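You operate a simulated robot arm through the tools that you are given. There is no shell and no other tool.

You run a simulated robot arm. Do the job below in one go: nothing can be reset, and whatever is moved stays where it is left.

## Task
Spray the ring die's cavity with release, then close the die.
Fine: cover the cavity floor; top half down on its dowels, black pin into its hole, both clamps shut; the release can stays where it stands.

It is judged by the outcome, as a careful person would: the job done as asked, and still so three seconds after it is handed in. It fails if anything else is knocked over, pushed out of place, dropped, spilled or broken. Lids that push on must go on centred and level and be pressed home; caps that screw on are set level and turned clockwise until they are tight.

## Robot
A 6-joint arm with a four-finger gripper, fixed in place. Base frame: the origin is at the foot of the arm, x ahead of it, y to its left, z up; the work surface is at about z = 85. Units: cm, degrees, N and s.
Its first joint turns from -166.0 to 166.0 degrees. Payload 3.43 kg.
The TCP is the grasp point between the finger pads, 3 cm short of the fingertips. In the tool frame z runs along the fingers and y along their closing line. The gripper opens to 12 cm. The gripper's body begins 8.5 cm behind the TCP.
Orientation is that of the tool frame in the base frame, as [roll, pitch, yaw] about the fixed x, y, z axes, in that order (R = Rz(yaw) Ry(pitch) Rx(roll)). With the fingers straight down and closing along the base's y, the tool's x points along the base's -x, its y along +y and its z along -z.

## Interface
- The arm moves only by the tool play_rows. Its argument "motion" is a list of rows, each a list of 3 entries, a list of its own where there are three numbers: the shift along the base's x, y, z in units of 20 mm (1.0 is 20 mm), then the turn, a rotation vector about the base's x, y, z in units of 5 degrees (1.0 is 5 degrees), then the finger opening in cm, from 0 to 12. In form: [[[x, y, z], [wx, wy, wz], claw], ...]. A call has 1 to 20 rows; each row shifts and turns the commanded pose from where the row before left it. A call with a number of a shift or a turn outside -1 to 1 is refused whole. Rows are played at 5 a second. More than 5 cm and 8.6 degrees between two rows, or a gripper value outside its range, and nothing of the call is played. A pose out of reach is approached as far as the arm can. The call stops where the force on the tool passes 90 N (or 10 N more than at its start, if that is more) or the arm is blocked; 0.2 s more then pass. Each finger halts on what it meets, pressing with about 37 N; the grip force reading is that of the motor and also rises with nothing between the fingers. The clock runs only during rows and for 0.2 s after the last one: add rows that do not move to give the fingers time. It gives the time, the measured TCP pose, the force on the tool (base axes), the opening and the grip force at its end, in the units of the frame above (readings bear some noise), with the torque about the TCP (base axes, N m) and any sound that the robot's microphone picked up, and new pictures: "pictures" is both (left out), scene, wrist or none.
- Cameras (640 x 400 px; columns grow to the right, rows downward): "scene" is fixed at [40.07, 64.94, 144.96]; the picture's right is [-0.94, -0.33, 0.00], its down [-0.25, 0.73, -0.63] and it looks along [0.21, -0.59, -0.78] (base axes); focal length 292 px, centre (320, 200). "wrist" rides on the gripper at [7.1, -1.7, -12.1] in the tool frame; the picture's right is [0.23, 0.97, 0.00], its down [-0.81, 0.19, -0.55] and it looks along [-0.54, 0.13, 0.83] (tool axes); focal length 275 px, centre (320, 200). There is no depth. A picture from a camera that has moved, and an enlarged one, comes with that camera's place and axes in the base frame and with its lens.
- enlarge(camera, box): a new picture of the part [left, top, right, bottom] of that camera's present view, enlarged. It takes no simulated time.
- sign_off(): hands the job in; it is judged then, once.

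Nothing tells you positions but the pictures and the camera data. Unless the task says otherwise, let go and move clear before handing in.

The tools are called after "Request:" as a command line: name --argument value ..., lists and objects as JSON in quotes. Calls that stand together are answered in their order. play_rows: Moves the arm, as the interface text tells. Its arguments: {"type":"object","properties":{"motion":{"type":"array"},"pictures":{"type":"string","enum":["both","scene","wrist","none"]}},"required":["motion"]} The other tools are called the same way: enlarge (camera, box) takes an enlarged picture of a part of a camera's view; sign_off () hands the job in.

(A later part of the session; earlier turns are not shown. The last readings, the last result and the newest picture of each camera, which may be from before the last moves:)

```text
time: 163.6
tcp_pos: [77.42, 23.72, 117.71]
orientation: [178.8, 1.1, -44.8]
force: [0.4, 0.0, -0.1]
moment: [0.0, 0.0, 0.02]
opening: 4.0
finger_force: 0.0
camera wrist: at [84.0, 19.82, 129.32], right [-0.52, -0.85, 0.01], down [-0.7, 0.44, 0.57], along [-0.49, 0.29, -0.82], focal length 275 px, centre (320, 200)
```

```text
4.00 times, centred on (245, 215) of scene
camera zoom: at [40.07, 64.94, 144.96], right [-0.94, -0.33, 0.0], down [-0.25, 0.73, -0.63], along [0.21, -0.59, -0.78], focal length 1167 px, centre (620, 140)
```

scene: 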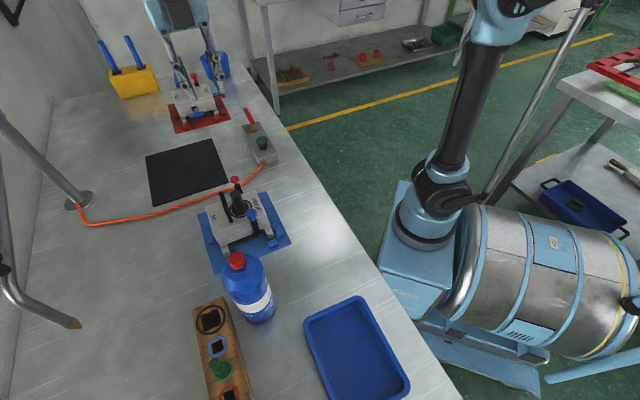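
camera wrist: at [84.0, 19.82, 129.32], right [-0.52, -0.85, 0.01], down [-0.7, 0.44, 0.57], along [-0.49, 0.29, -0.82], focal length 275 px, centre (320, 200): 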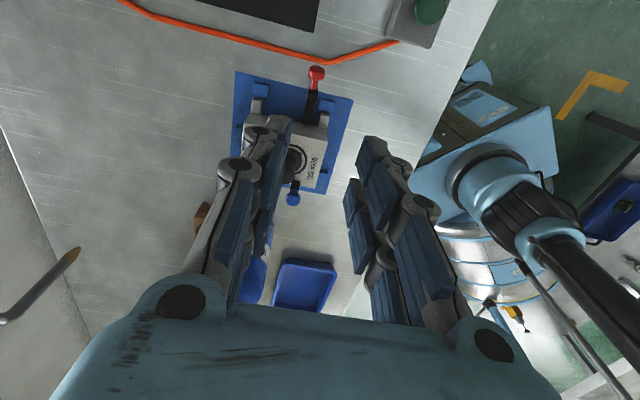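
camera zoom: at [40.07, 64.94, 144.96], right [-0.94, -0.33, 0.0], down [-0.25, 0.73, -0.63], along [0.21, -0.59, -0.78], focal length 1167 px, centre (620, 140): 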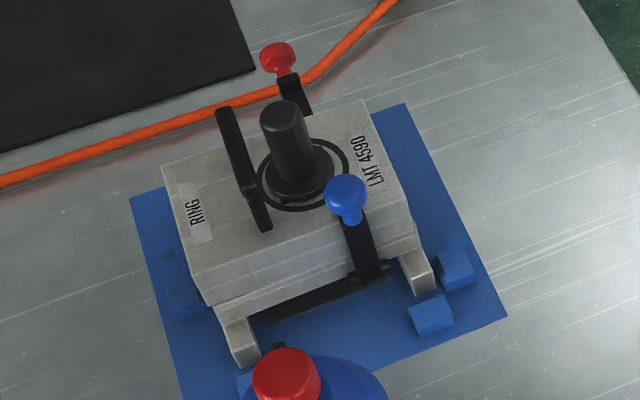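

The far legs are snug against the far locators, so the die is still inside its fixture. I'll straighten the small tool tilt, centre over the red knob and descend to check.

Request:
play_rows --motion '[[[0.2, -0.2, -0.5], [0, -0.32, 0.3], 4], [[0, 0, -1], [0, 0, 0], 4], [[0, 0, -1], [0, 0, 0], 4], [[0, 0, -1], [0, 0, 0], 4], [[0, 0, -1], [0, 0, 0], 4], [[0, 0, -1], [0, 0, 0], 4], [[0, 0, -1], [0, 0, 0], 4], [[0, 0, -1], [0, 0, 0], 4], [[0, 0, -1], [0, 0, 0], 4], [[0, 0, -1], [0, 0, 0], 4], [[0, 0, -0.8], [0, 0, 0], 4], [[0, 0, 0], [0, 0, 0], 4]]'

Request:
enlarge --camera "wrist" --box '[220, 40, 420, 220]'

Request:
enlarge --camera "scene" --box '[190, 130, 290, 250]'

```text
time: 166.2
tcp_pos: [77.89, 23.21, 96.94]
orientation: [-179.9, -0.1, -43.3]
force: [0.0, -0.2, 0.1]
moment: [0.01, 0.01, 0.01]
opening: 4.0
finger_force: 0.0
camera wrist: at [84.18, 19.55, 108.88], right [-0.5, -0.87, 0.0], down [-0.72, 0.42, 0.55], along [-0.48, 0.28, -0.83], focal length 275 px, centre (320, 200)
```

scene: 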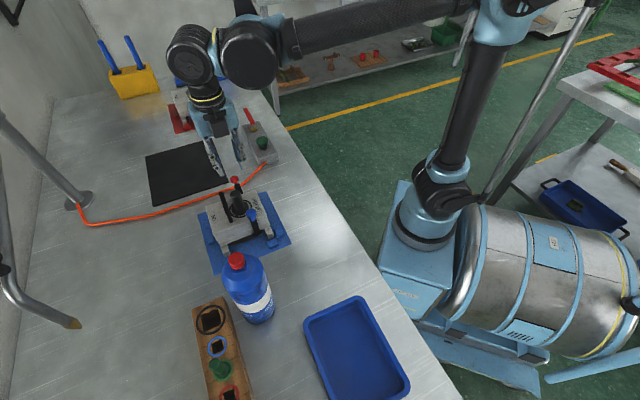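
wrist: 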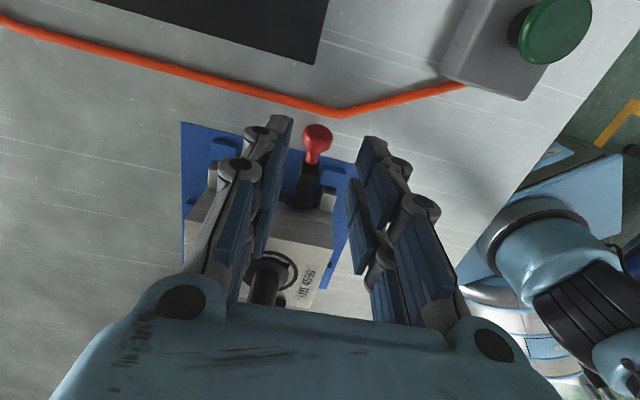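

```text
2.22 times, centred on (320, 130) of wrist
camera zoom: at [84.18, 19.55, 108.88], right [-0.5, -0.87, 0.0], down [-0.72, 0.42, 0.55], along [-0.48, 0.28, -0.83], focal length 612 px, centre (320, 356)
```

zoom: 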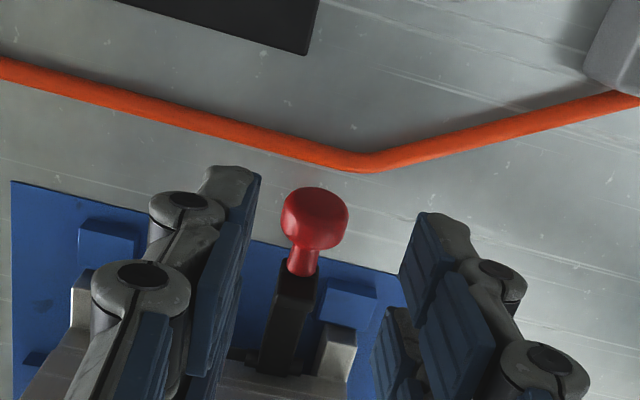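

```text
3.33 times, centred on (240, 190) of scene
camera zoom: at [40.07, 64.94, 144.96], right [-0.94, -0.33, 0.0], down [-0.25, 0.73, -0.63], along [0.21, -0.59, -0.78], focal length 973 px, centre (587, 233)
```

zoom: 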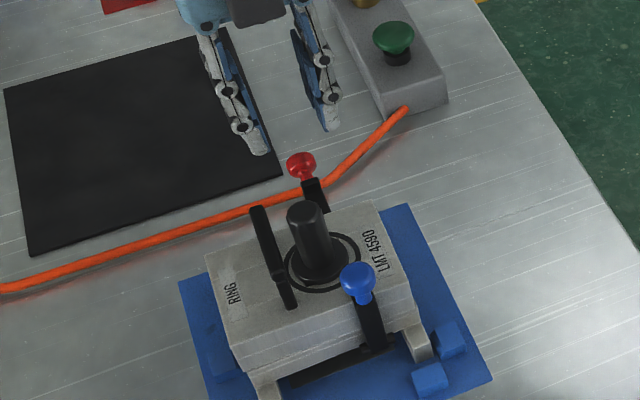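

The knob is centred within about 1.5 mm and the hose is outside the finger path. I'll lower onto it.

Request:
play_rows --motion '[[[0.04, 0.045, -1], [0, 0, 0], 4], [[0, 0, -1], [0, 0, 0], 4], [[0, 0, -0.7], [0, 0, 0], 4], [[0, 0, -0.37], [0, 0, 0], 4], [[0, 0, 0], [0, 0, 0], 4]]' --pictures "wrist"

Request:
enlarge --camera "wrist" --box '[220, 60, 420, 240]'

Request:
enlarge --camera "scene" --box '[190, 130, 290, 250]'

```text
time: 167.4
tcp_pos: [77.91, 23.33, 90.77]
orientation: [-180.0, -0.1, -43.3]
force: [0.5, -0.7, -0.2]
moment: [0.0, -0.02, 0.01]
opening: 4.0
finger_force: 0.1
camera wrist: at [84.22, 19.65, 102.76], right [-0.5, -0.87, 0.0], down [-0.72, 0.42, 0.55], along [-0.48, 0.28, -0.83], focal length 275 px, centre (320, 200)
```

wrist: 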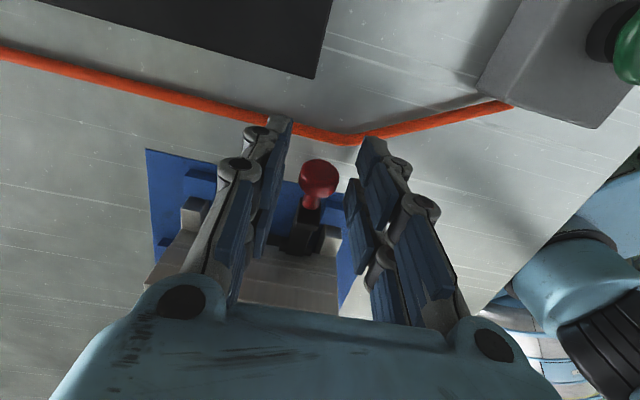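

```text
2.22 times, centred on (320, 150) of wrist
camera zoom: at [84.22, 19.65, 102.76], right [-0.5, -0.87, 0.0], down [-0.72, 0.42, 0.55], along [-0.48, 0.28, -0.83], focal length 612 px, centre (320, 311)
```

zoom: 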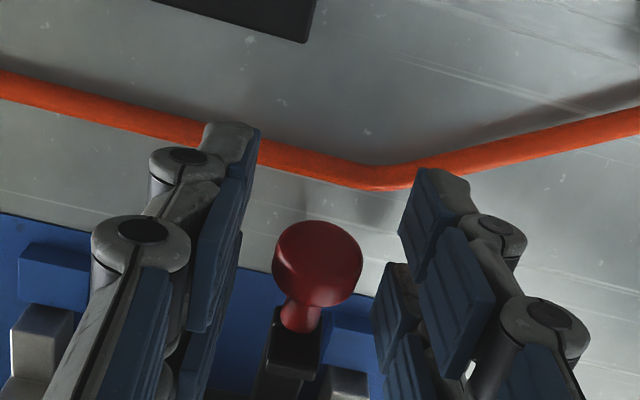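

```text
3.33 times, centred on (240, 190) of scene
camera zoom: at [40.07, 64.94, 144.96], right [-0.94, -0.33, 0.0], down [-0.25, 0.73, -0.63], along [0.21, -0.59, -0.78], focal length 973 px, centre (587, 233)
```

zoom: 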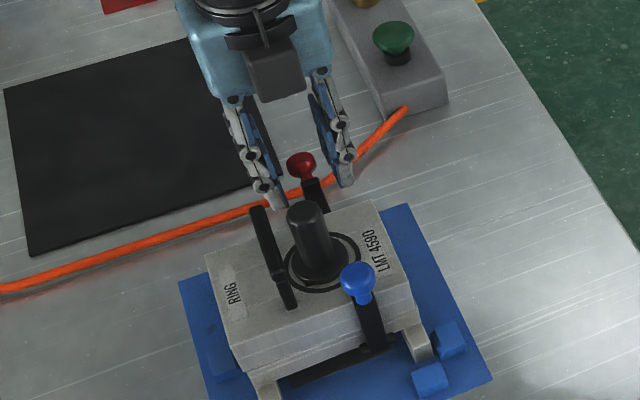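

Straddling the knob without touching the hose. I'll close gently in small amounts until a light grip.

Request:
play_rows --motion '[[[0, 0, 0], [0, 0, 0], 3], [[0, 0, 0], [0, 0, 0], 2.2], [[0, 0, 0], [0, 0, 0], 1.9], [[0, 0, 0], [0, 0, 0], 1.8], [[0, 0, 0], [0, 0, 0], 1.8]]' --pictures "none"

Request:
play_rows --motion '[[[0, 0, 0], [0, 0, 0], 1.72], [[0, 0, 0], [0, 0, 0], 1.66], [[0, 0, 0], [0, 0, 0], 1.66]]' --pictures "none"

Request:
enlarge --camera "wrist" --box '[220, 60, 420, 240]'

```text
time: 168.6
tcp_pos: [77.81, 23.47, 90.82]
orientation: [180.0, 0.0, -43.3]
force: [-2.2, 2.3, 0.2]
moment: [-0.22, -0.2, 0.01]
opening: 1.93
finger_force: 1.5
```

```text
time: 169.4
tcp_pos: [77.9, 23.5, 90.81]
orientation: [-180.0, -0.1, -43.3]
force: [-9.0, 5.1, -0.1]
moment: [0.1, 0.13, 0.02]
opening: 1.92
finger_force: 10.9
```

```text
2.22 times, centred on (320, 150) of wrist
camera zoom: at [84.19, 19.67, 102.79], right [-0.5, -0.87, 0.0], down [-0.72, 0.42, 0.55], along [-0.48, 0.28, -0.83], focal length 612 px, centre (320, 311)
```

zoom: 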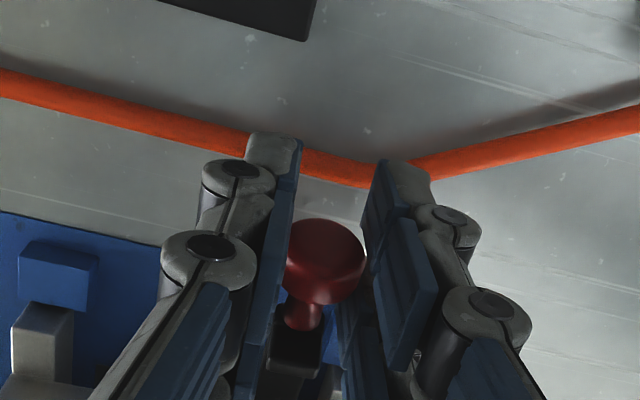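

Light grip of about 11 N at 1.92. I'll shift 2 mm outward to centre on the knob head and begin the arc with the gripper turning along.

Request:
play_rows --motion '[[[0.07, -0.066, 0], [0, 0, 0], 1.66], [[-0.049, 0.047, 0.153], [-0.343, -0.364, 0], 1.66], [[-0.049, 0.046, 0.153], [-0.343, -0.364, 0], 1.66], [[0, 0, 0], [0, 0, 0], 1.66]]' --pictures "none"

Request:
enlarge --camera "scene" --box '[195, 150, 285, 260]'

```text
time: 170.4
tcp_pos: [77.98, 23.39, 91.39]
orientation: [-179.9, -5.3, -43.4]
force: [3.0, -2.2, -2.7]
moment: [-0.23, -0.25, -0.09]
opening: 2.02
finger_force: 37.4
```

```text
3.64 times, centred on (240, 205) of scene
camera zoom: at [40.07, 64.94, 144.96], right [-0.94, -0.33, 0.0], down [-0.25, 0.73, -0.63], along [0.21, -0.59, -0.78], focal length 1061 px, centre (611, 182)
```

zoom: 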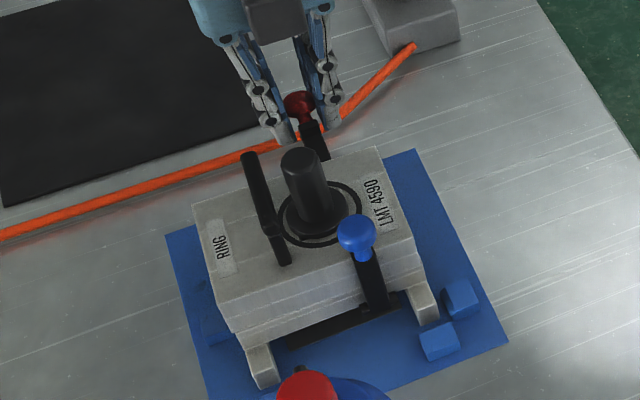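

Working with small forces and the die steady. Continuing in 5° steps.

Request:
play_rows --motion '[[[-0.0585, 0.055, 0.146], [-0.343, -0.364, 0], 1.66], [[-0.0585, 0.055, 0.146], [-0.343, -0.364, 0], 1.66], [[-0.068, 0.064, 0.139], [-0.343, -0.364, 0], 1.66], [[-0.068, 0.064, 0.139], [-0.343, -0.364, 0], 1.66], [[0, 0, 0], [0, 0, 0], 1.66]]' --pictures "none"

Request:
enlarge --camera "scene" --box '[195, 150, 285, 260]'

```text
time: 171.6
tcp_pos: [77.23, 23.96, 92.55]
orientation: [180.0, -15.0, -43.2]
force: [2.8, -0.5, 12.1]
moment: [0.49, 0.5, 0.04]
opening: 1.98
finger_force: 37.0
```

```text
3.64 times, centred on (240, 205) of scene
camera zoom: at [40.07, 64.94, 144.96], right [-0.94, -0.33, 0.0], down [-0.25, 0.73, -0.63], along [0.21, -0.59, -0.78], focal length 1061 px, centre (611, 182)
```

zoom: 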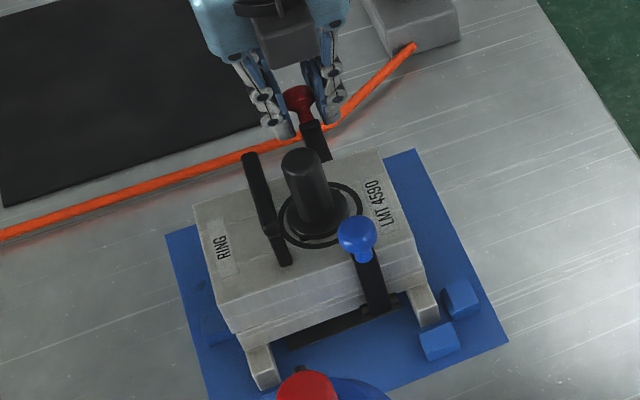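

The tool is being pushed up 12 N, so my height lags the rotation. I'll raise 2 mm without turning and check.

Request:
play_rows --motion '[[[0, 0, 0.08], [0, 0, 0], 1.66], [[0, 0, 0], [0, 0, 0], 1.66]]' --pictures "none"

Request:
enlarge --camera "wrist" --box '[220, 60, 420, 260]'

```text
time: 172.2
tcp_pos: [77.23, 23.98, 92.62]
orientation: [-180.0, -15.0, -43.3]
force: [-2.8, 1.6, -9.1]
moment: [-0.26, -0.28, 0.1]
opening: 2.01
finger_force: 37.6
```

```text
2.00 times, centred on (320, 160) of wrist
camera zoom: at [81.2, 22.53, 106.09], right [-0.51, -0.86, 0.06], down [-0.81, 0.5, 0.32], along [-0.31, 0.11, -0.94], focal length 551 px, centre (320, 280)
```

zoom: 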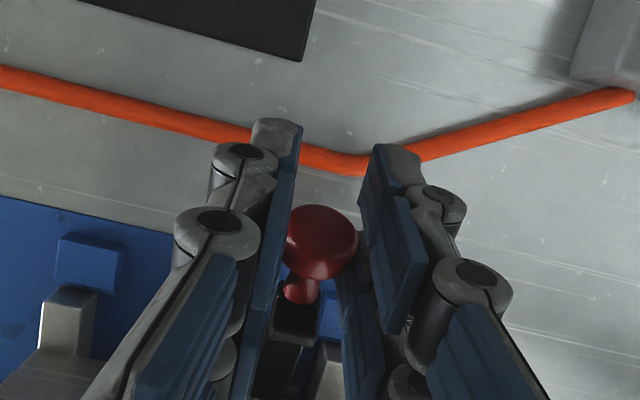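

Now −9 N, so the right height is in between. I'll ease the grip a little so it can slip, trim down half a millimetre, and continue.

Request:
play_rows --motion '[[[0, 0, -0.03], [0, 0, 0], 1.92], [[-0.0765, 0.072, 0.13], [-0.343, -0.364, 0], 1.92], [[-0.0765, 0.072, 0.13], [-0.343, -0.364, 0], 1.92], [[0, 0, 0], [0, 0, 0], 1.92]]' --pictures "none"

Request:
enlarge --camera "scene" --box '[195, 150, 285, 260]'

```text
time: 173.2
tcp_pos: [77.04, 24.2, 93.22]
orientation: [179.9, -20.2, -43.3]
force: [2.7, 0.6, 0.2]
moment: [0.06, -0.02, -0.02]
opening: 2.05
finger_force: 0.8
```

```text
3.64 times, centred on (240, 205) of scene
camera zoom: at [40.07, 64.94, 144.96], right [-0.94, -0.33, 0.0], down [-0.25, 0.73, -0.63], along [0.21, -0.59, -0.78], focal length 1061 px, centre (611, 182)
```

zoom: 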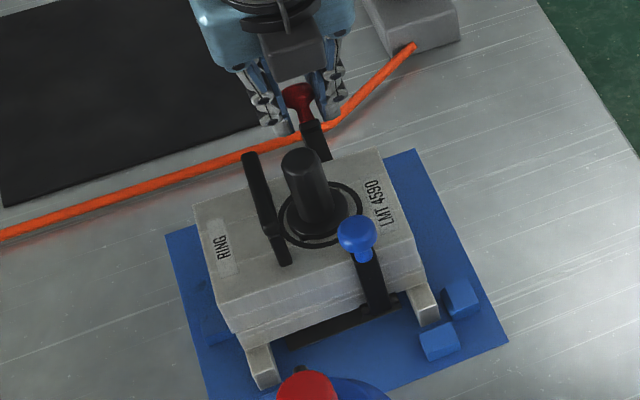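

Force is nearly zero; I check whether the knob is still held in the pads.

Request:
enlarge --camera "wrist" --box '[220, 60, 420, 260]'

Request:
play_rows --motion '[[[0, 0, 0], [0, 0, 0], 1.84], [[0, 0, 0], [0, 0, 0], 1.84]]' --pictures "none"

```text
2.00 times, centred on (320, 160) of wrist
camera zoom: at [80.04, 23.61, 106.84], right [-0.51, -0.86, 0.08], down [-0.82, 0.51, 0.24], along [-0.25, 0.06, -0.97], focal length 551 px, centre (320, 280)
```

zoom: 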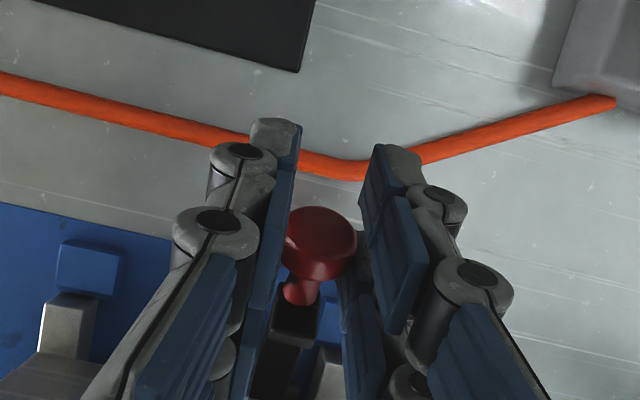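

```text
time: 173.8
tcp_pos: [76.98, 24.17, 93.22]
orientation: [-179.9, -20.1, -43.3]
force: [2.9, 0.1, 0.8]
moment: [0.0, -0.07, 0.03]
opening: 2.01
finger_force: 37.2
```

The lever is following the gripper well. Continuing with a moderate grip.

Request:
play_rows --motion '[[[-0.0843, 0.0795, 0.1205], [-0.343, -0.364, 0], 1.88], [[-0.0843, 0.0795, 0.1205], [-0.343, -0.364, 0], 1.88], [[0, 0, 0], [0, 0, 0], 1.88]]' --pictures "none"

Request:
play_rows --motion '[[[-0.0915, 0.0863, 0.11], [-0.343, -0.364, 0], 1.88], [[-0.0915, 0.0863, 0.11], [-0.343, -0.364, 0], 1.88], [[0, 0, 0], [0, 0, 0], 1.88]]' --pictures "none"

Request:
enlarge --camera "scene" --box '[195, 150, 285, 260]'

Request:
enlarge --camera "wrist" --box '[220, 60, 420, 260]'

```text
time: 174.6
tcp_pos: [76.71, 24.54, 93.72]
orientation: [179.9, -25.3, -43.3]
force: [2.3, 4.4, 11.0]
moment: [0.53, 0.49, 0.05]
opening: 2.01
finger_force: 37.3
```

```text
time: 175.4
tcp_pos: [76.31, 24.93, 94.08]
orientation: [180.0, -30.2, -43.3]
force: [-0.5, 2.0, 7.7]
moment: [0.37, 0.35, 0.03]
opening: 2.01
finger_force: 37.1
```

```text
3.64 times, centred on (240, 205) of scene
camera zoom: at [40.07, 64.94, 144.96], right [-0.94, -0.33, 0.0], down [-0.25, 0.73, -0.63], along [0.21, -0.59, -0.78], focal length 1061 px, centre (611, 182)
```

zoom: 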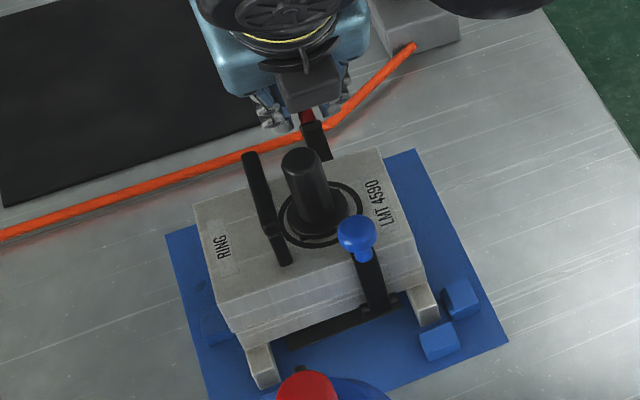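

```text
2.00 times, centred on (320, 160) of wrist
camera zoom: at [77.53, 25.97, 108.0], right [-0.52, -0.84, 0.12], down [-0.84, 0.53, 0.07], along [-0.12, -0.06, -0.99], focal length 551 px, centre (320, 280)
```

zoom: 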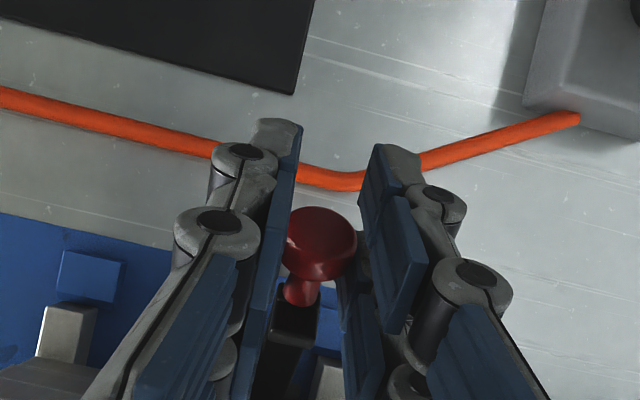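

About 43° now with the load pressing the die down, which is fine. Continuing.

Request:
play_rows --motion '[[[-0.0983, 0.0925, 0.115], [-0.343, -0.364, 0], 1.88], [[-0.0983, 0.0925, 0.105], [-0.343, -0.364, 0], 1.88], [[0, 0, 0], [0, 0, 0], 1.88]]' --pictures "none"

Request:
play_rows --motion '[[[-0.104, 0.098, 0.09], [-0.343, -0.364, 0], 1.88], [[-0.104, 0.098, 0.09], [-0.343, -0.364, 0], 1.88], [[0, 0, 0], [0, 0, 0], 1.88]]' --pictures "none"

Request:
enlarge --camera "scene" --box '[195, 150, 285, 260]'

Request:
enlarge --camera "wrist" --box '[220, 60, 420, 260]'

```text
time: 176.2
tcp_pos: [75.85, 25.24, 94.48]
orientation: [179.8, -35.2, -43.3]
force: [-1.9, 1.5, 0.1]
moment: [-0.05, -0.05, 0.07]
opening: 2.01
finger_force: 37.8
```

```text
time: 177.0
tcp_pos: [75.43, 25.63, 94.92]
orientation: [-180.0, -40.2, -43.3]
force: [-0.8, 2.0, -0.4]
moment: [0.09, 0.03, 0.03]
opening: 2.01
finger_force: 37.0
```

```text
3.64 times, centred on (240, 205) of scene
camera zoom: at [40.07, 64.94, 144.96], right [-0.94, -0.33, 0.0], down [-0.25, 0.73, -0.63], along [0.21, -0.59, -0.78], focal length 1061 px, centre (611, 182)
```

zoom: 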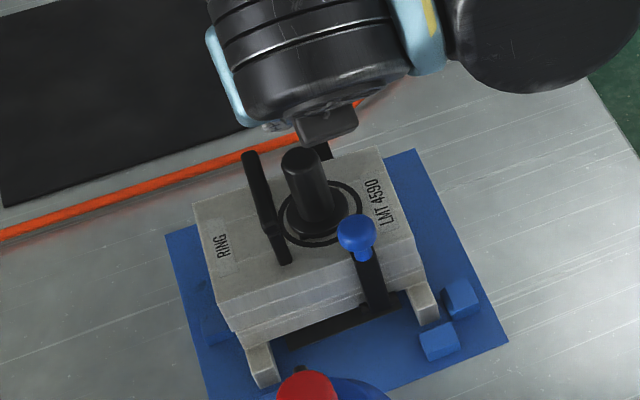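

```text
2.00 times, centred on (320, 160) of wrist
camera zoom: at [74.95, 28.44, 108.62], right [-0.54, -0.83, 0.15], down [-0.84, 0.53, -0.1], along [0.0, -0.18, -0.98], focal length 551 px, centre (320, 280)
```

zoom: 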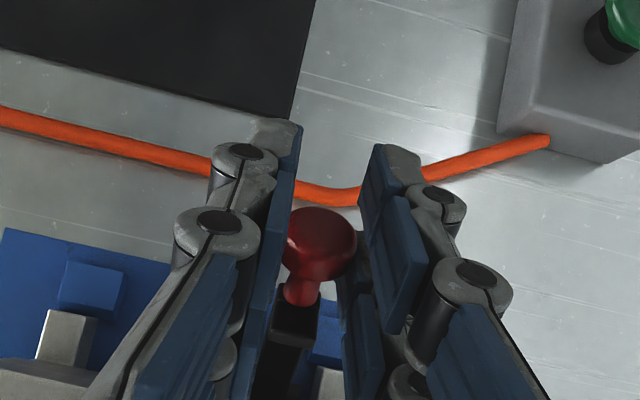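

Forces near zero at about 53°. Two more steps, then I'll finish the red lever with a gentle push.

Request:
play_rows --motion '[[[-0.1094, 0.103, 0.0735], [-0.343, -0.364, 0], 1.88], [[-0.1094, 0.103, 0.0735], [-0.343, -0.364, 0], 1.88], [[0, 0, 0], [0, 0, 0], 1.88]]' --pictures "none"

Request:
play_rows --motion '[[[-0.1134, 0.1069, 0.06], [-0.343, -0.364, 0], 1.88], [[-0.1134, 0.1069, 0.06], [-0.343, -0.364, 0], 1.88], [[0, 0, 0], [0, 0, 0], 1.88]]' --pictures "none"

Request:
enlarge --camera "wrist" --box '[200, 60, 440, 280]'

Request:
enlarge --camera "scene" --box '[195, 130, 295, 260]'

```text
time: 177.8
tcp_pos: [75.01, 25.97, 95.02]
orientation: [180.0, -45.2, -43.3]
force: [-2.0, 10.3, 11.4]
moment: [0.78, 0.66, 0.08]
opening: 1.99
finger_force: 36.8
```

```text
time: 178.6
tcp_pos: [74.59, 26.53, 95.58]
orientation: [179.9, -50.2, -43.2]
force: [0.5, 12.9, 3.9]
moment: [0.65, 0.53, 0.1]
opening: 2.01
finger_force: 37.4
```

```text
1.82 times, centred on (320, 170) of wrist
camera zoom: at [72.36, 30.93, 108.53], right [-0.56, -0.81, 0.18], down [-0.82, 0.51, -0.27], along [0.13, -0.3, -0.95], focal length 500 px, centre (320, 254)
```

zoom: 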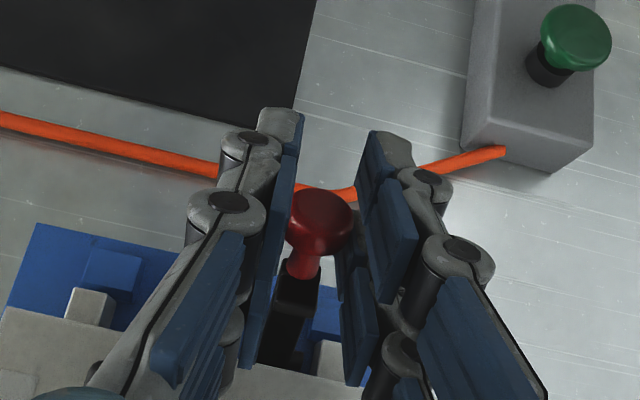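

```text
3.08 times, centred on (245, 195) of scene
camera zoom: at [40.07, 64.94, 144.96], right [-0.94, -0.33, 0.0], down [-0.25, 0.73, -0.63], along [0.21, -0.59, -0.78], focal length 898 px, centre (551, 215)
```

zoom: 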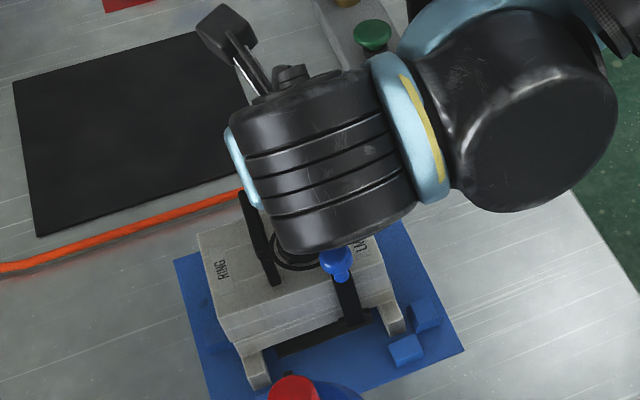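

The red lever is at about 63°. I'll open the fingers, straighten the gripper in place, and lift away.

Request:
play_rows --motion '[[[0, 0, 0], [0, 0, 0], 2.5], [[0, 0, 0], [0, 0, 0], 4.5], [[0, 0, 0], [0, 0, 0], 4.5], [[0, 0, 0], [0.623, 0.662, 0], 4.5], [[0, 0, 0], [0.623, 0.662, 0], 4.5], [[0, 0, 0], [0.623, 0.662, 0], 4.5], [[0, 0, 0], [0.623, 0.662, 0], 4.5], [[0, 0, 0], [0.623, 0.662, 0], 4.5], [[0, 0, 0], [0.623, 0.662, 0], 4.5], [[0, 0, 0], [0.623, 0.662, 0], 4.5], [[0, 0, 0], [0.623, 0.662, 0], 4.5], [[0, 0, 0], [0.623, 0.662, 0], 4.5], [[0, 0, 0], [0.623, 0.662, 0], 4.5], [[0, 0, 0], [0.623, 0.662, 0], 4.5], [[0, 0, 0], [0, 0, 0], 4.5]]'

Request:
enlarge --camera "wrist" --box '[200, 60, 440, 280]'

Request:
enlarge --camera "scene" --box '[195, 150, 285, 260]'

```text
time: 181.8
tcp_pos: [74.54, 26.45, 95.53]
orientation: [179.9, -0.1, -43.3]
force: [0.0, 0.5, -0.5]
moment: [-0.02, 0.0, 0.01]
opening: 4.49
finger_force: 0.1
camera wrist: at [80.92, 22.76, 107.41], right [-0.5, -0.87, 0.0], down [-0.72, 0.42, 0.55], along [-0.48, 0.27, -0.83], focal length 275 px, centre (320, 200)
```

scene: 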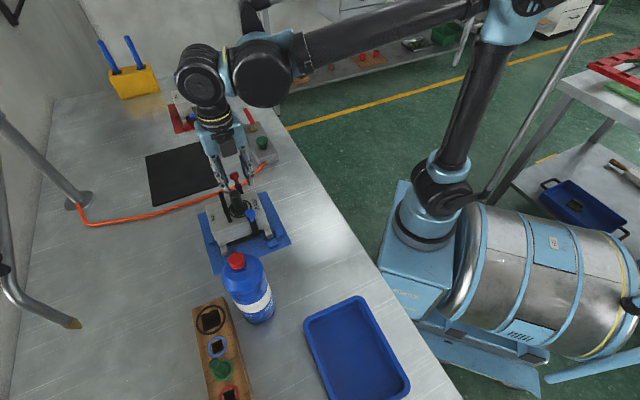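
wrist: 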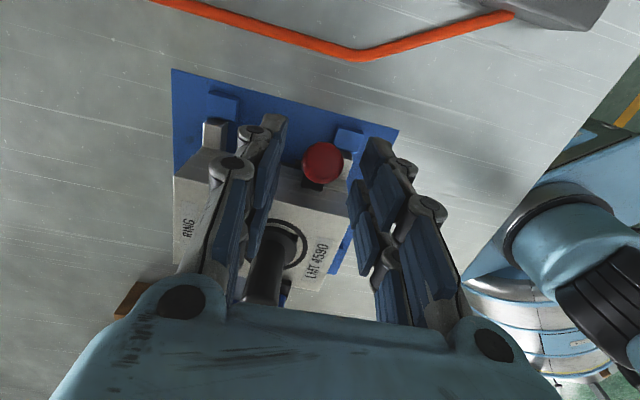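

```text
1.82 times, centred on (320, 170) of wrist
camera zoom: at [80.92, 22.76, 107.41], right [-0.5, -0.87, 0.0], down [-0.72, 0.42, 0.55], along [-0.48, 0.27, -0.83], focal length 500 px, centre (320, 254)
```

zoom: 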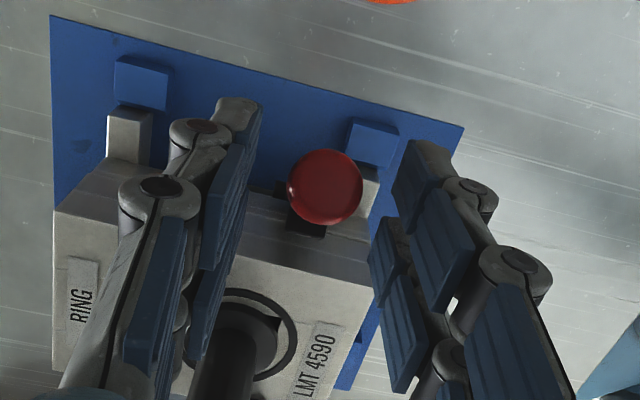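

```text
3.64 times, centred on (240, 205) of scene
camera zoom: at [40.07, 64.94, 144.96], right [-0.94, -0.33, 0.0], down [-0.25, 0.73, -0.63], along [0.21, -0.59, -0.78], focal length 1061 px, centre (611, 182)
```

zoom: 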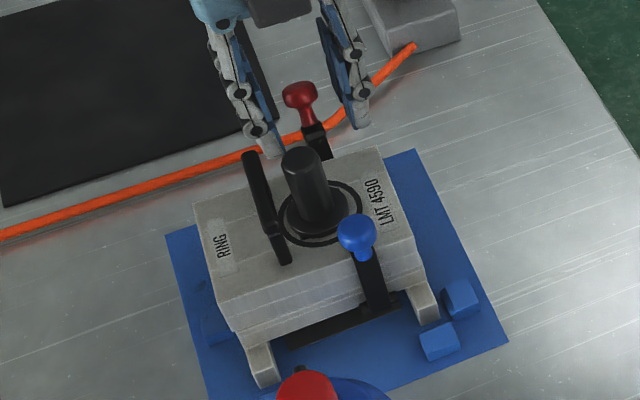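

The red lever stands at about 62°. I'll rise, move outward past it with fingers closed, come down well clear, and push it inward gently.

Request:
play_rows --motion '[[[0, 0, 0.5], [0, 0, 0], 4.5], [[0, 0, 1], [0, 0, 0], 4.5], [[0, 0, 1], [0, 0, 0], 4.5], [[0, 0, 1], [0, 0, 0], 2], [[0.68, -0.64, 0], [0, 0, 0], 0], [[0.68, -0.64, 0], [0, 0, 0], 0], [[0.68, -0.64, 0], [0, 0, 0], 0], [[0, 0, -1], [0, 0, 0], 0], [[0, 0, -1], [0, 0, 0], 0], [[0, 0, -1], [0, 0, 0], 0], [[0, 0, 0], [0, 0, 0], 0]]'

Request:
enlarge --camera "scene" --box '[195, 140, 285, 250]'

Request:
enlarge --camera "wrist" --box '[200, 60, 440, 280]'

```text
time: 184.2
tcp_pos: [78.7, 22.54, 96.46]
orientation: [180.0, -0.2, -43.2]
force: [0.7, -1.0, -0.1]
moment: [0.01, 0.01, 0.01]
opening: 0.0
finger_force: 33.0
camera wrist: at [84.95, 18.89, 108.46], right [-0.5, -0.87, 0.0], down [-0.72, 0.42, 0.55], along [-0.48, 0.27, -0.83], focal length 275 px, centre (320, 200)
```

scene: 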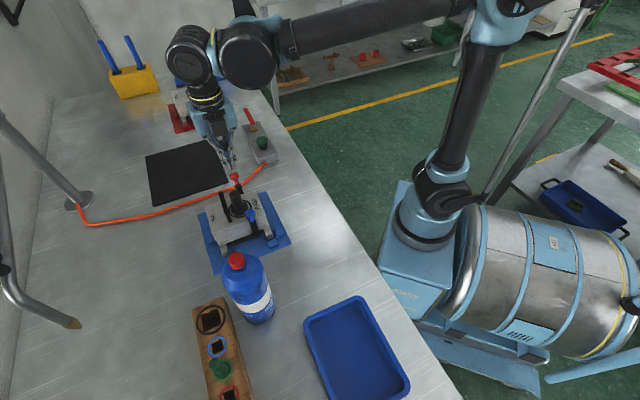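
wrist: 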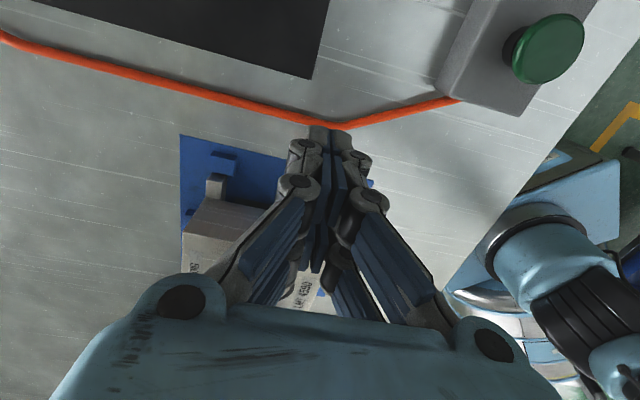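

```text
3.64 times, centred on (240, 195) of scene
camera zoom: at [40.07, 64.94, 144.96], right [-0.94, -0.33, 0.0], down [-0.25, 0.73, -0.63], along [0.21, -0.59, -0.78], focal length 1061 px, centre (611, 218)
```

zoom: 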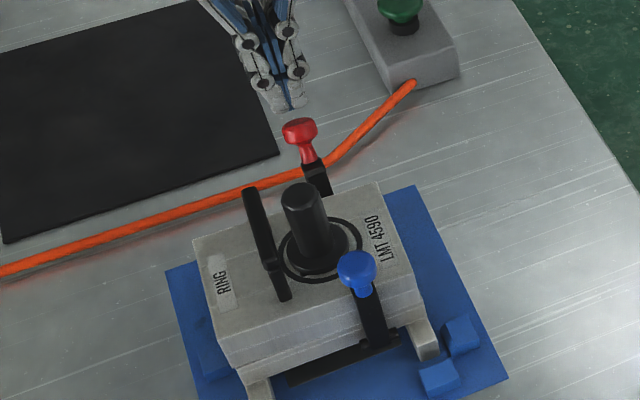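

```text
1.82 times, centred on (320, 170) of wrist
camera zoom: at [84.95, 18.89, 108.46], right [-0.5, -0.87, 0.0], down [-0.72, 0.42, 0.55], along [-0.48, 0.27, -0.83], focal length 500 px, centre (320, 254)
```

zoom: 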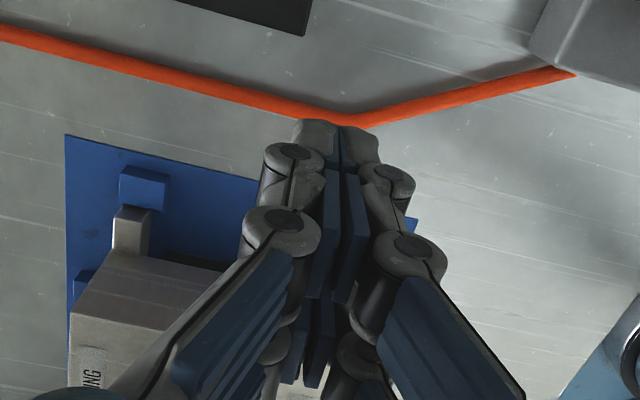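

Positioned outside the red knob. I'll push inward in small steps and stop if the force exceeds a few newtons.

Request:
play_rows --motion '[[[-0.1456, 0.137, 0], [0, 0, 0], 0], [[-0.1456, 0.137, 0], [0, 0, 0], 0], [[-0.1456, 0.137, 0], [0, 0, 0], 0], [[-0.1456, 0.137, 0], [0, 0, 0], 0], [[0, 0, 0], [0, 0, 0], 0]]' --pictures "none"

Request:
play_rows --motion '[[[-0.1456, 0.137, 0], [0, 0, 0], 0], [[-0.1456, 0.137, 0], [0, 0, 0], 0], [[0, 0, 0], [0, 0, 0], 0]]' --pictures "none"

Request:
play_rows --motion '[[[-0.1456, 0.137, 0], [0, 0, 0], 0], [[-0.1456, 0.137, 0], [0, 0, 0], 0], [[0, 0, 0], [0, 0, 0], 0]]' --pictures "none"

Request:
enlarge --camera "scene" --box '[195, 150, 285, 260]'

```text
time: 185.4
tcp_pos: [77.47, 23.75, 96.37]
orientation: [-179.9, -0.2, -43.3]
force: [0.4, 0.2, 0.2]
moment: [0.01, 0.0, -0.02]
opening: 0.61
finger_force: 33.4
```

```text
time: 186.2
tcp_pos: [76.86, 24.42, 96.55]
orientation: [-180.0, -0.1, -43.3]
force: [-0.2, -1.0, 0.1]
moment: [-0.04, 0.0, -0.02]
opening: 0.0
finger_force: 34.1
```

```text
time: 187.0
tcp_pos: [76.39, 24.79, 96.47]
orientation: [-180.0, -0.3, -43.3]
force: [-0.1, -0.2, -0.5]
moment: [0.0, -0.02, 0.02]
opening: 0.02
finger_force: 32.9
```

```text
3.64 times, centred on (240, 205) of scene
camera zoom: at [40.07, 64.94, 144.96], right [-0.94, -0.33, 0.0], down [-0.25, 0.73, -0.63], along [0.21, -0.59, -0.78], focal length 1061 px, centre (611, 182)
```

zoom: 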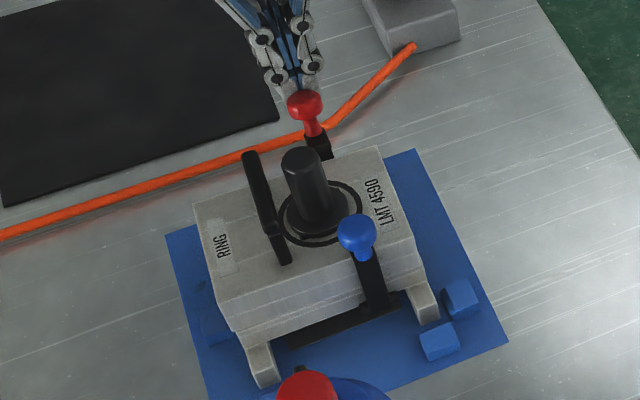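

The red lever is coming up with negligible force. Continuing carefully.

Request:
play_rows --motion '[[[-0.1456, 0.137, 0], [0, 0, 0], 0], [[-0.1456, 0.137, 0], [0, 0, 0], 0], [[0, 0, 0], [0, 0, 0], 0]]' --pictures "none"

Request:
play_rows --motion '[[[-0.1092, 0.103, 0], [0, 0, 0], 0], [[-0.1092, 0.103, 0], [0, 0, 0], 0], [[0, 0, 0], [0, 0, 0], 0]]' --pictures "none"

Request:
enlarge --camera "scene" --box '[195, 150, 285, 260]'

```text
time: 187.8
tcp_pos: [75.65, 25.4, 96.57]
orientation: [180.0, -0.2, -43.2]
force: [-1.0, 0.2, 0.6]
moment: [0.01, -0.01, -0.01]
opening: 0.0
finger_force: 33.3
```

```text
time: 188.6
tcp_pos: [75.26, 25.88, 96.43]
orientation: [180.0, -0.2, -43.2]
force: [0.1, -0.5, -0.3]
moment: [0.01, 0.0, 0.03]
opening: 0.0
finger_force: 33.5
```

```text
3.64 times, centred on (240, 205) of scene
camera zoom: at [40.07, 64.94, 144.96], right [-0.94, -0.33, 0.0], down [-0.25, 0.73, -0.63], along [0.21, -0.59, -0.78], focal length 1061 px, centre (611, 182)
```

zoom: 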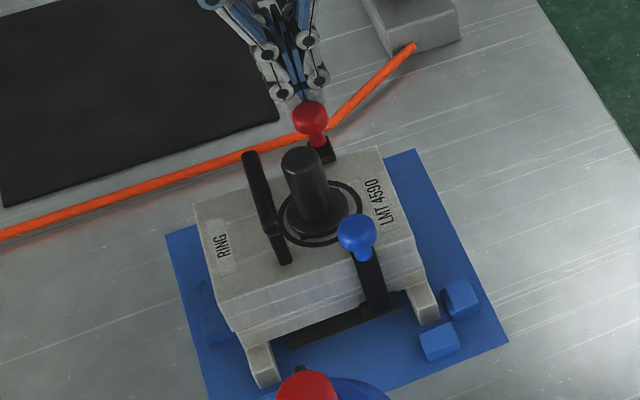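

Still no resistance; nearing upright. Smaller steps now.

Request:
play_rows --motion '[[[-0.091, 0.0858, 0], [0, 0, 0], 0], [[0, 0, 0], [0, 0, 0], 0]]' --pictures "none"

Request:
play_rows --motion '[[[-0.091, 0.0858, 0], [0, 0, 0], 0], [[0, 0, 0], [0, 0, 0], 0]]' --pictures "none"

Request:
play_rows --motion '[[[-0.091, 0.0858, 0], [0, 0, 0], 0], [[0, 0, 0], [0, 0, 0], 0]]' --pictures "none"

Request:
enlarge --camera "scene" --box '[195, 150, 285, 260]'

```text
time: 189.2
tcp_pos: [75.16, 26.1, 96.4]
orientation: [-179.9, -0.2, -43.2]
force: [-0.1, -0.6, 0.0]
moment: [-0.01, -0.01, 0.02]
opening: 0.03
finger_force: 32.8
```

```text
time: 189.8
tcp_pos: [74.98, 26.04, 96.45]
orientation: [-180.0, -0.2, -43.2]
force: [3.0, -1.9, 0.7]
moment: [-0.03, -0.03, 0.02]
opening: 0.6
finger_force: 33.5
```

```text
time: 190.4
tcp_pos: [74.83, 26.35, 96.4]
orientation: [-180.0, -0.2, -43.4]
force: [2.6, -4.2, 0.5]
moment: [-0.07, -0.05, -0.01]
opening: 0.57
finger_force: 33.8
```

```text
3.64 times, centred on (240, 205) of scene
camera zoom: at [40.07, 64.94, 144.96], right [-0.94, -0.33, 0.0], down [-0.25, 0.73, -0.63], along [0.21, -0.59, -0.78], focal length 1061 px, centre (611, 182)
```

zoom: 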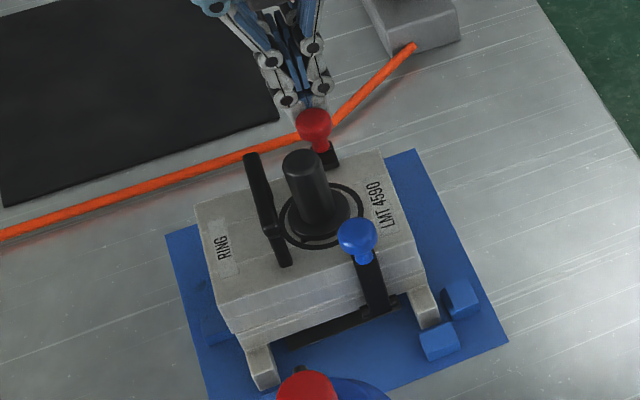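

About 5 N now and the red knob is where an upright lever should be. I'll back away and inspect both clamps.

Request:
play_rows --motion '[[[0.1, -0.094, 0], [0, 0, 0], 0], [[0.3, -0.28, 0], [0, 0, 0], 0], [[0.6, -0.56, 0], [0, 0, 0], 0], [[0.6, -0.56, 0.5], [0, 0, 0], 0], [[0, 0, 1], [0, 0, 0], 0], [[0, 0, 1], [0, 0, 0], 0], [[0, 0, 1], [0, 0, 0], 0], [[0, 0, 1], [0, 0, 0], 0], [[0, 0, 1], [0, 0, 0], 0], [[0, 0, 1], [0, 0, 0], 0], [[0, 0, 1], [0, 0, 0], 0], [[0, 0, 1], [0, 0, 0], 0], [[0, 0, 0], [0, 0, 0], 0]]'

Request:
enlarge --camera "wrist" --box '[220, 40, 420, 220]'

Request:
enlarge --camera "scene" --box '[205, 165, 285, 255]'

```text
time: 193.2
tcp_pos: [78.06, 23.39, 113.54]
orientation: [179.9, -0.1, -43.2]
force: [0.1, -0.2, 0.2]
moment: [0.0, 0.02, 0.0]
opening: 0.01
finger_force: 33.2
camera wrist: at [84.36, 19.64, 125.45], right [-0.5, -0.87, 0.0], down [-0.72, 0.42, 0.55], along [-0.48, 0.27, -0.83], focal length 275 px, centre (320, 200)
```

scene: 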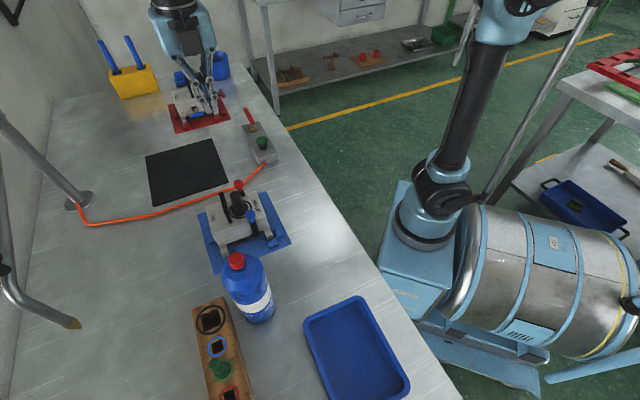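
wrist: 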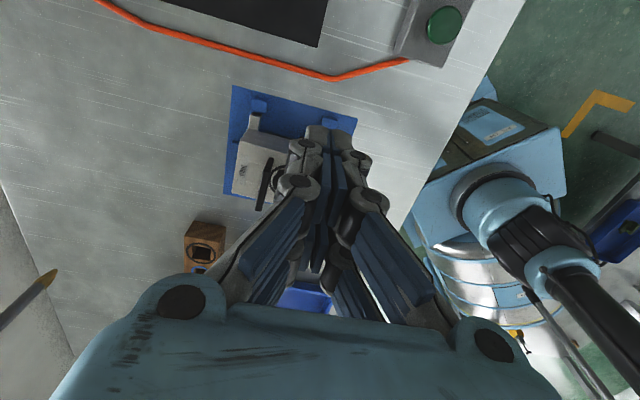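

```text
2.22 times, centred on (320, 130) of wrist
camera zoom: at [84.36, 19.64, 125.45], right [-0.5, -0.87, 0.0], down [-0.72, 0.42, 0.55], along [-0.48, 0.27, -0.83], focal length 612 px, centre (320, 356)
```

zoom: 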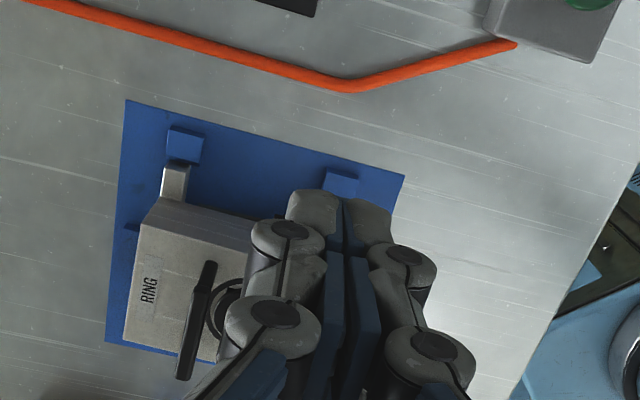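

```text
4.44 times, centred on (245, 210) of scene
camera zoom: at [40.07, 64.94, 144.96], right [-0.94, -0.33, 0.0], down [-0.25, 0.73, -0.63], along [0.21, -0.59, -0.78], focal length 1297 px, centre (653, 156)
```

zoom: 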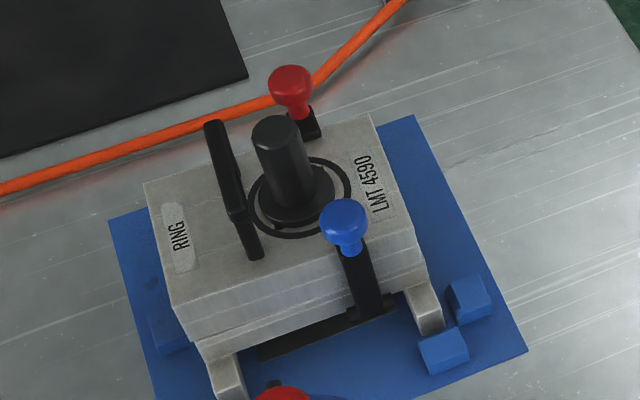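

Both levers look upright. I'll zoom in on each hook to see whether the lips lie over the top half's edge.

Request:
enlarge --camera "scene" --box '[228, 175, 258, 205]'

Request:
enlarge --camera "scene" --box '[238, 205, 272, 245]'

Request:
enlarge --camera "scene" --box '[205, 215, 245, 265]'

```text
13.33 times, centred on (243, 190) of scene
camera zoom: at [40.07, 64.94, 144.96], right [-0.94, -0.33, 0.0], down [-0.25, 0.73, -0.63], along [0.21, -0.59, -0.78], focal length 3891 px, centre (1347, 333)
```

zoom: 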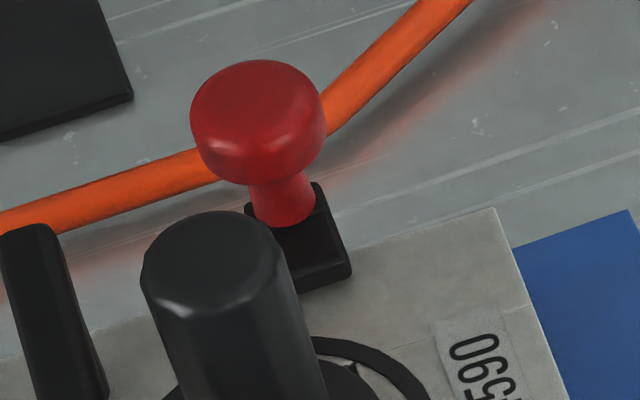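

```text
10.00 times, centred on (255, 225) of scene
camera zoom: at [40.07, 64.94, 144.96], right [-0.94, -0.33, 0.0], down [-0.25, 0.73, -0.63], along [0.21, -0.59, -0.78], focal length 2918 px, centre (970, -50)
```

zoom: 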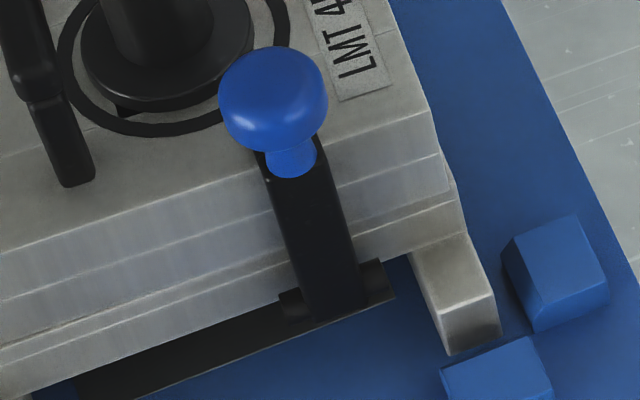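

```text
8.00 times, centred on (225, 240) of scene
camera zoom: at [40.07, 64.94, 144.96], right [-0.94, -0.33, 0.0], down [-0.25, 0.73, -0.63], along [0.21, -0.59, -0.78], focal length 2335 px, centre (1080, -120)
```

zoom: 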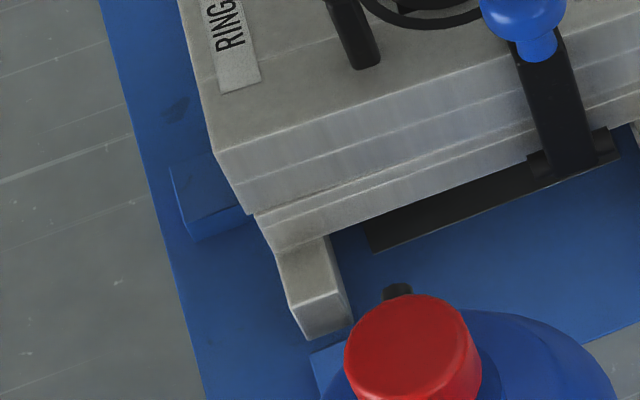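

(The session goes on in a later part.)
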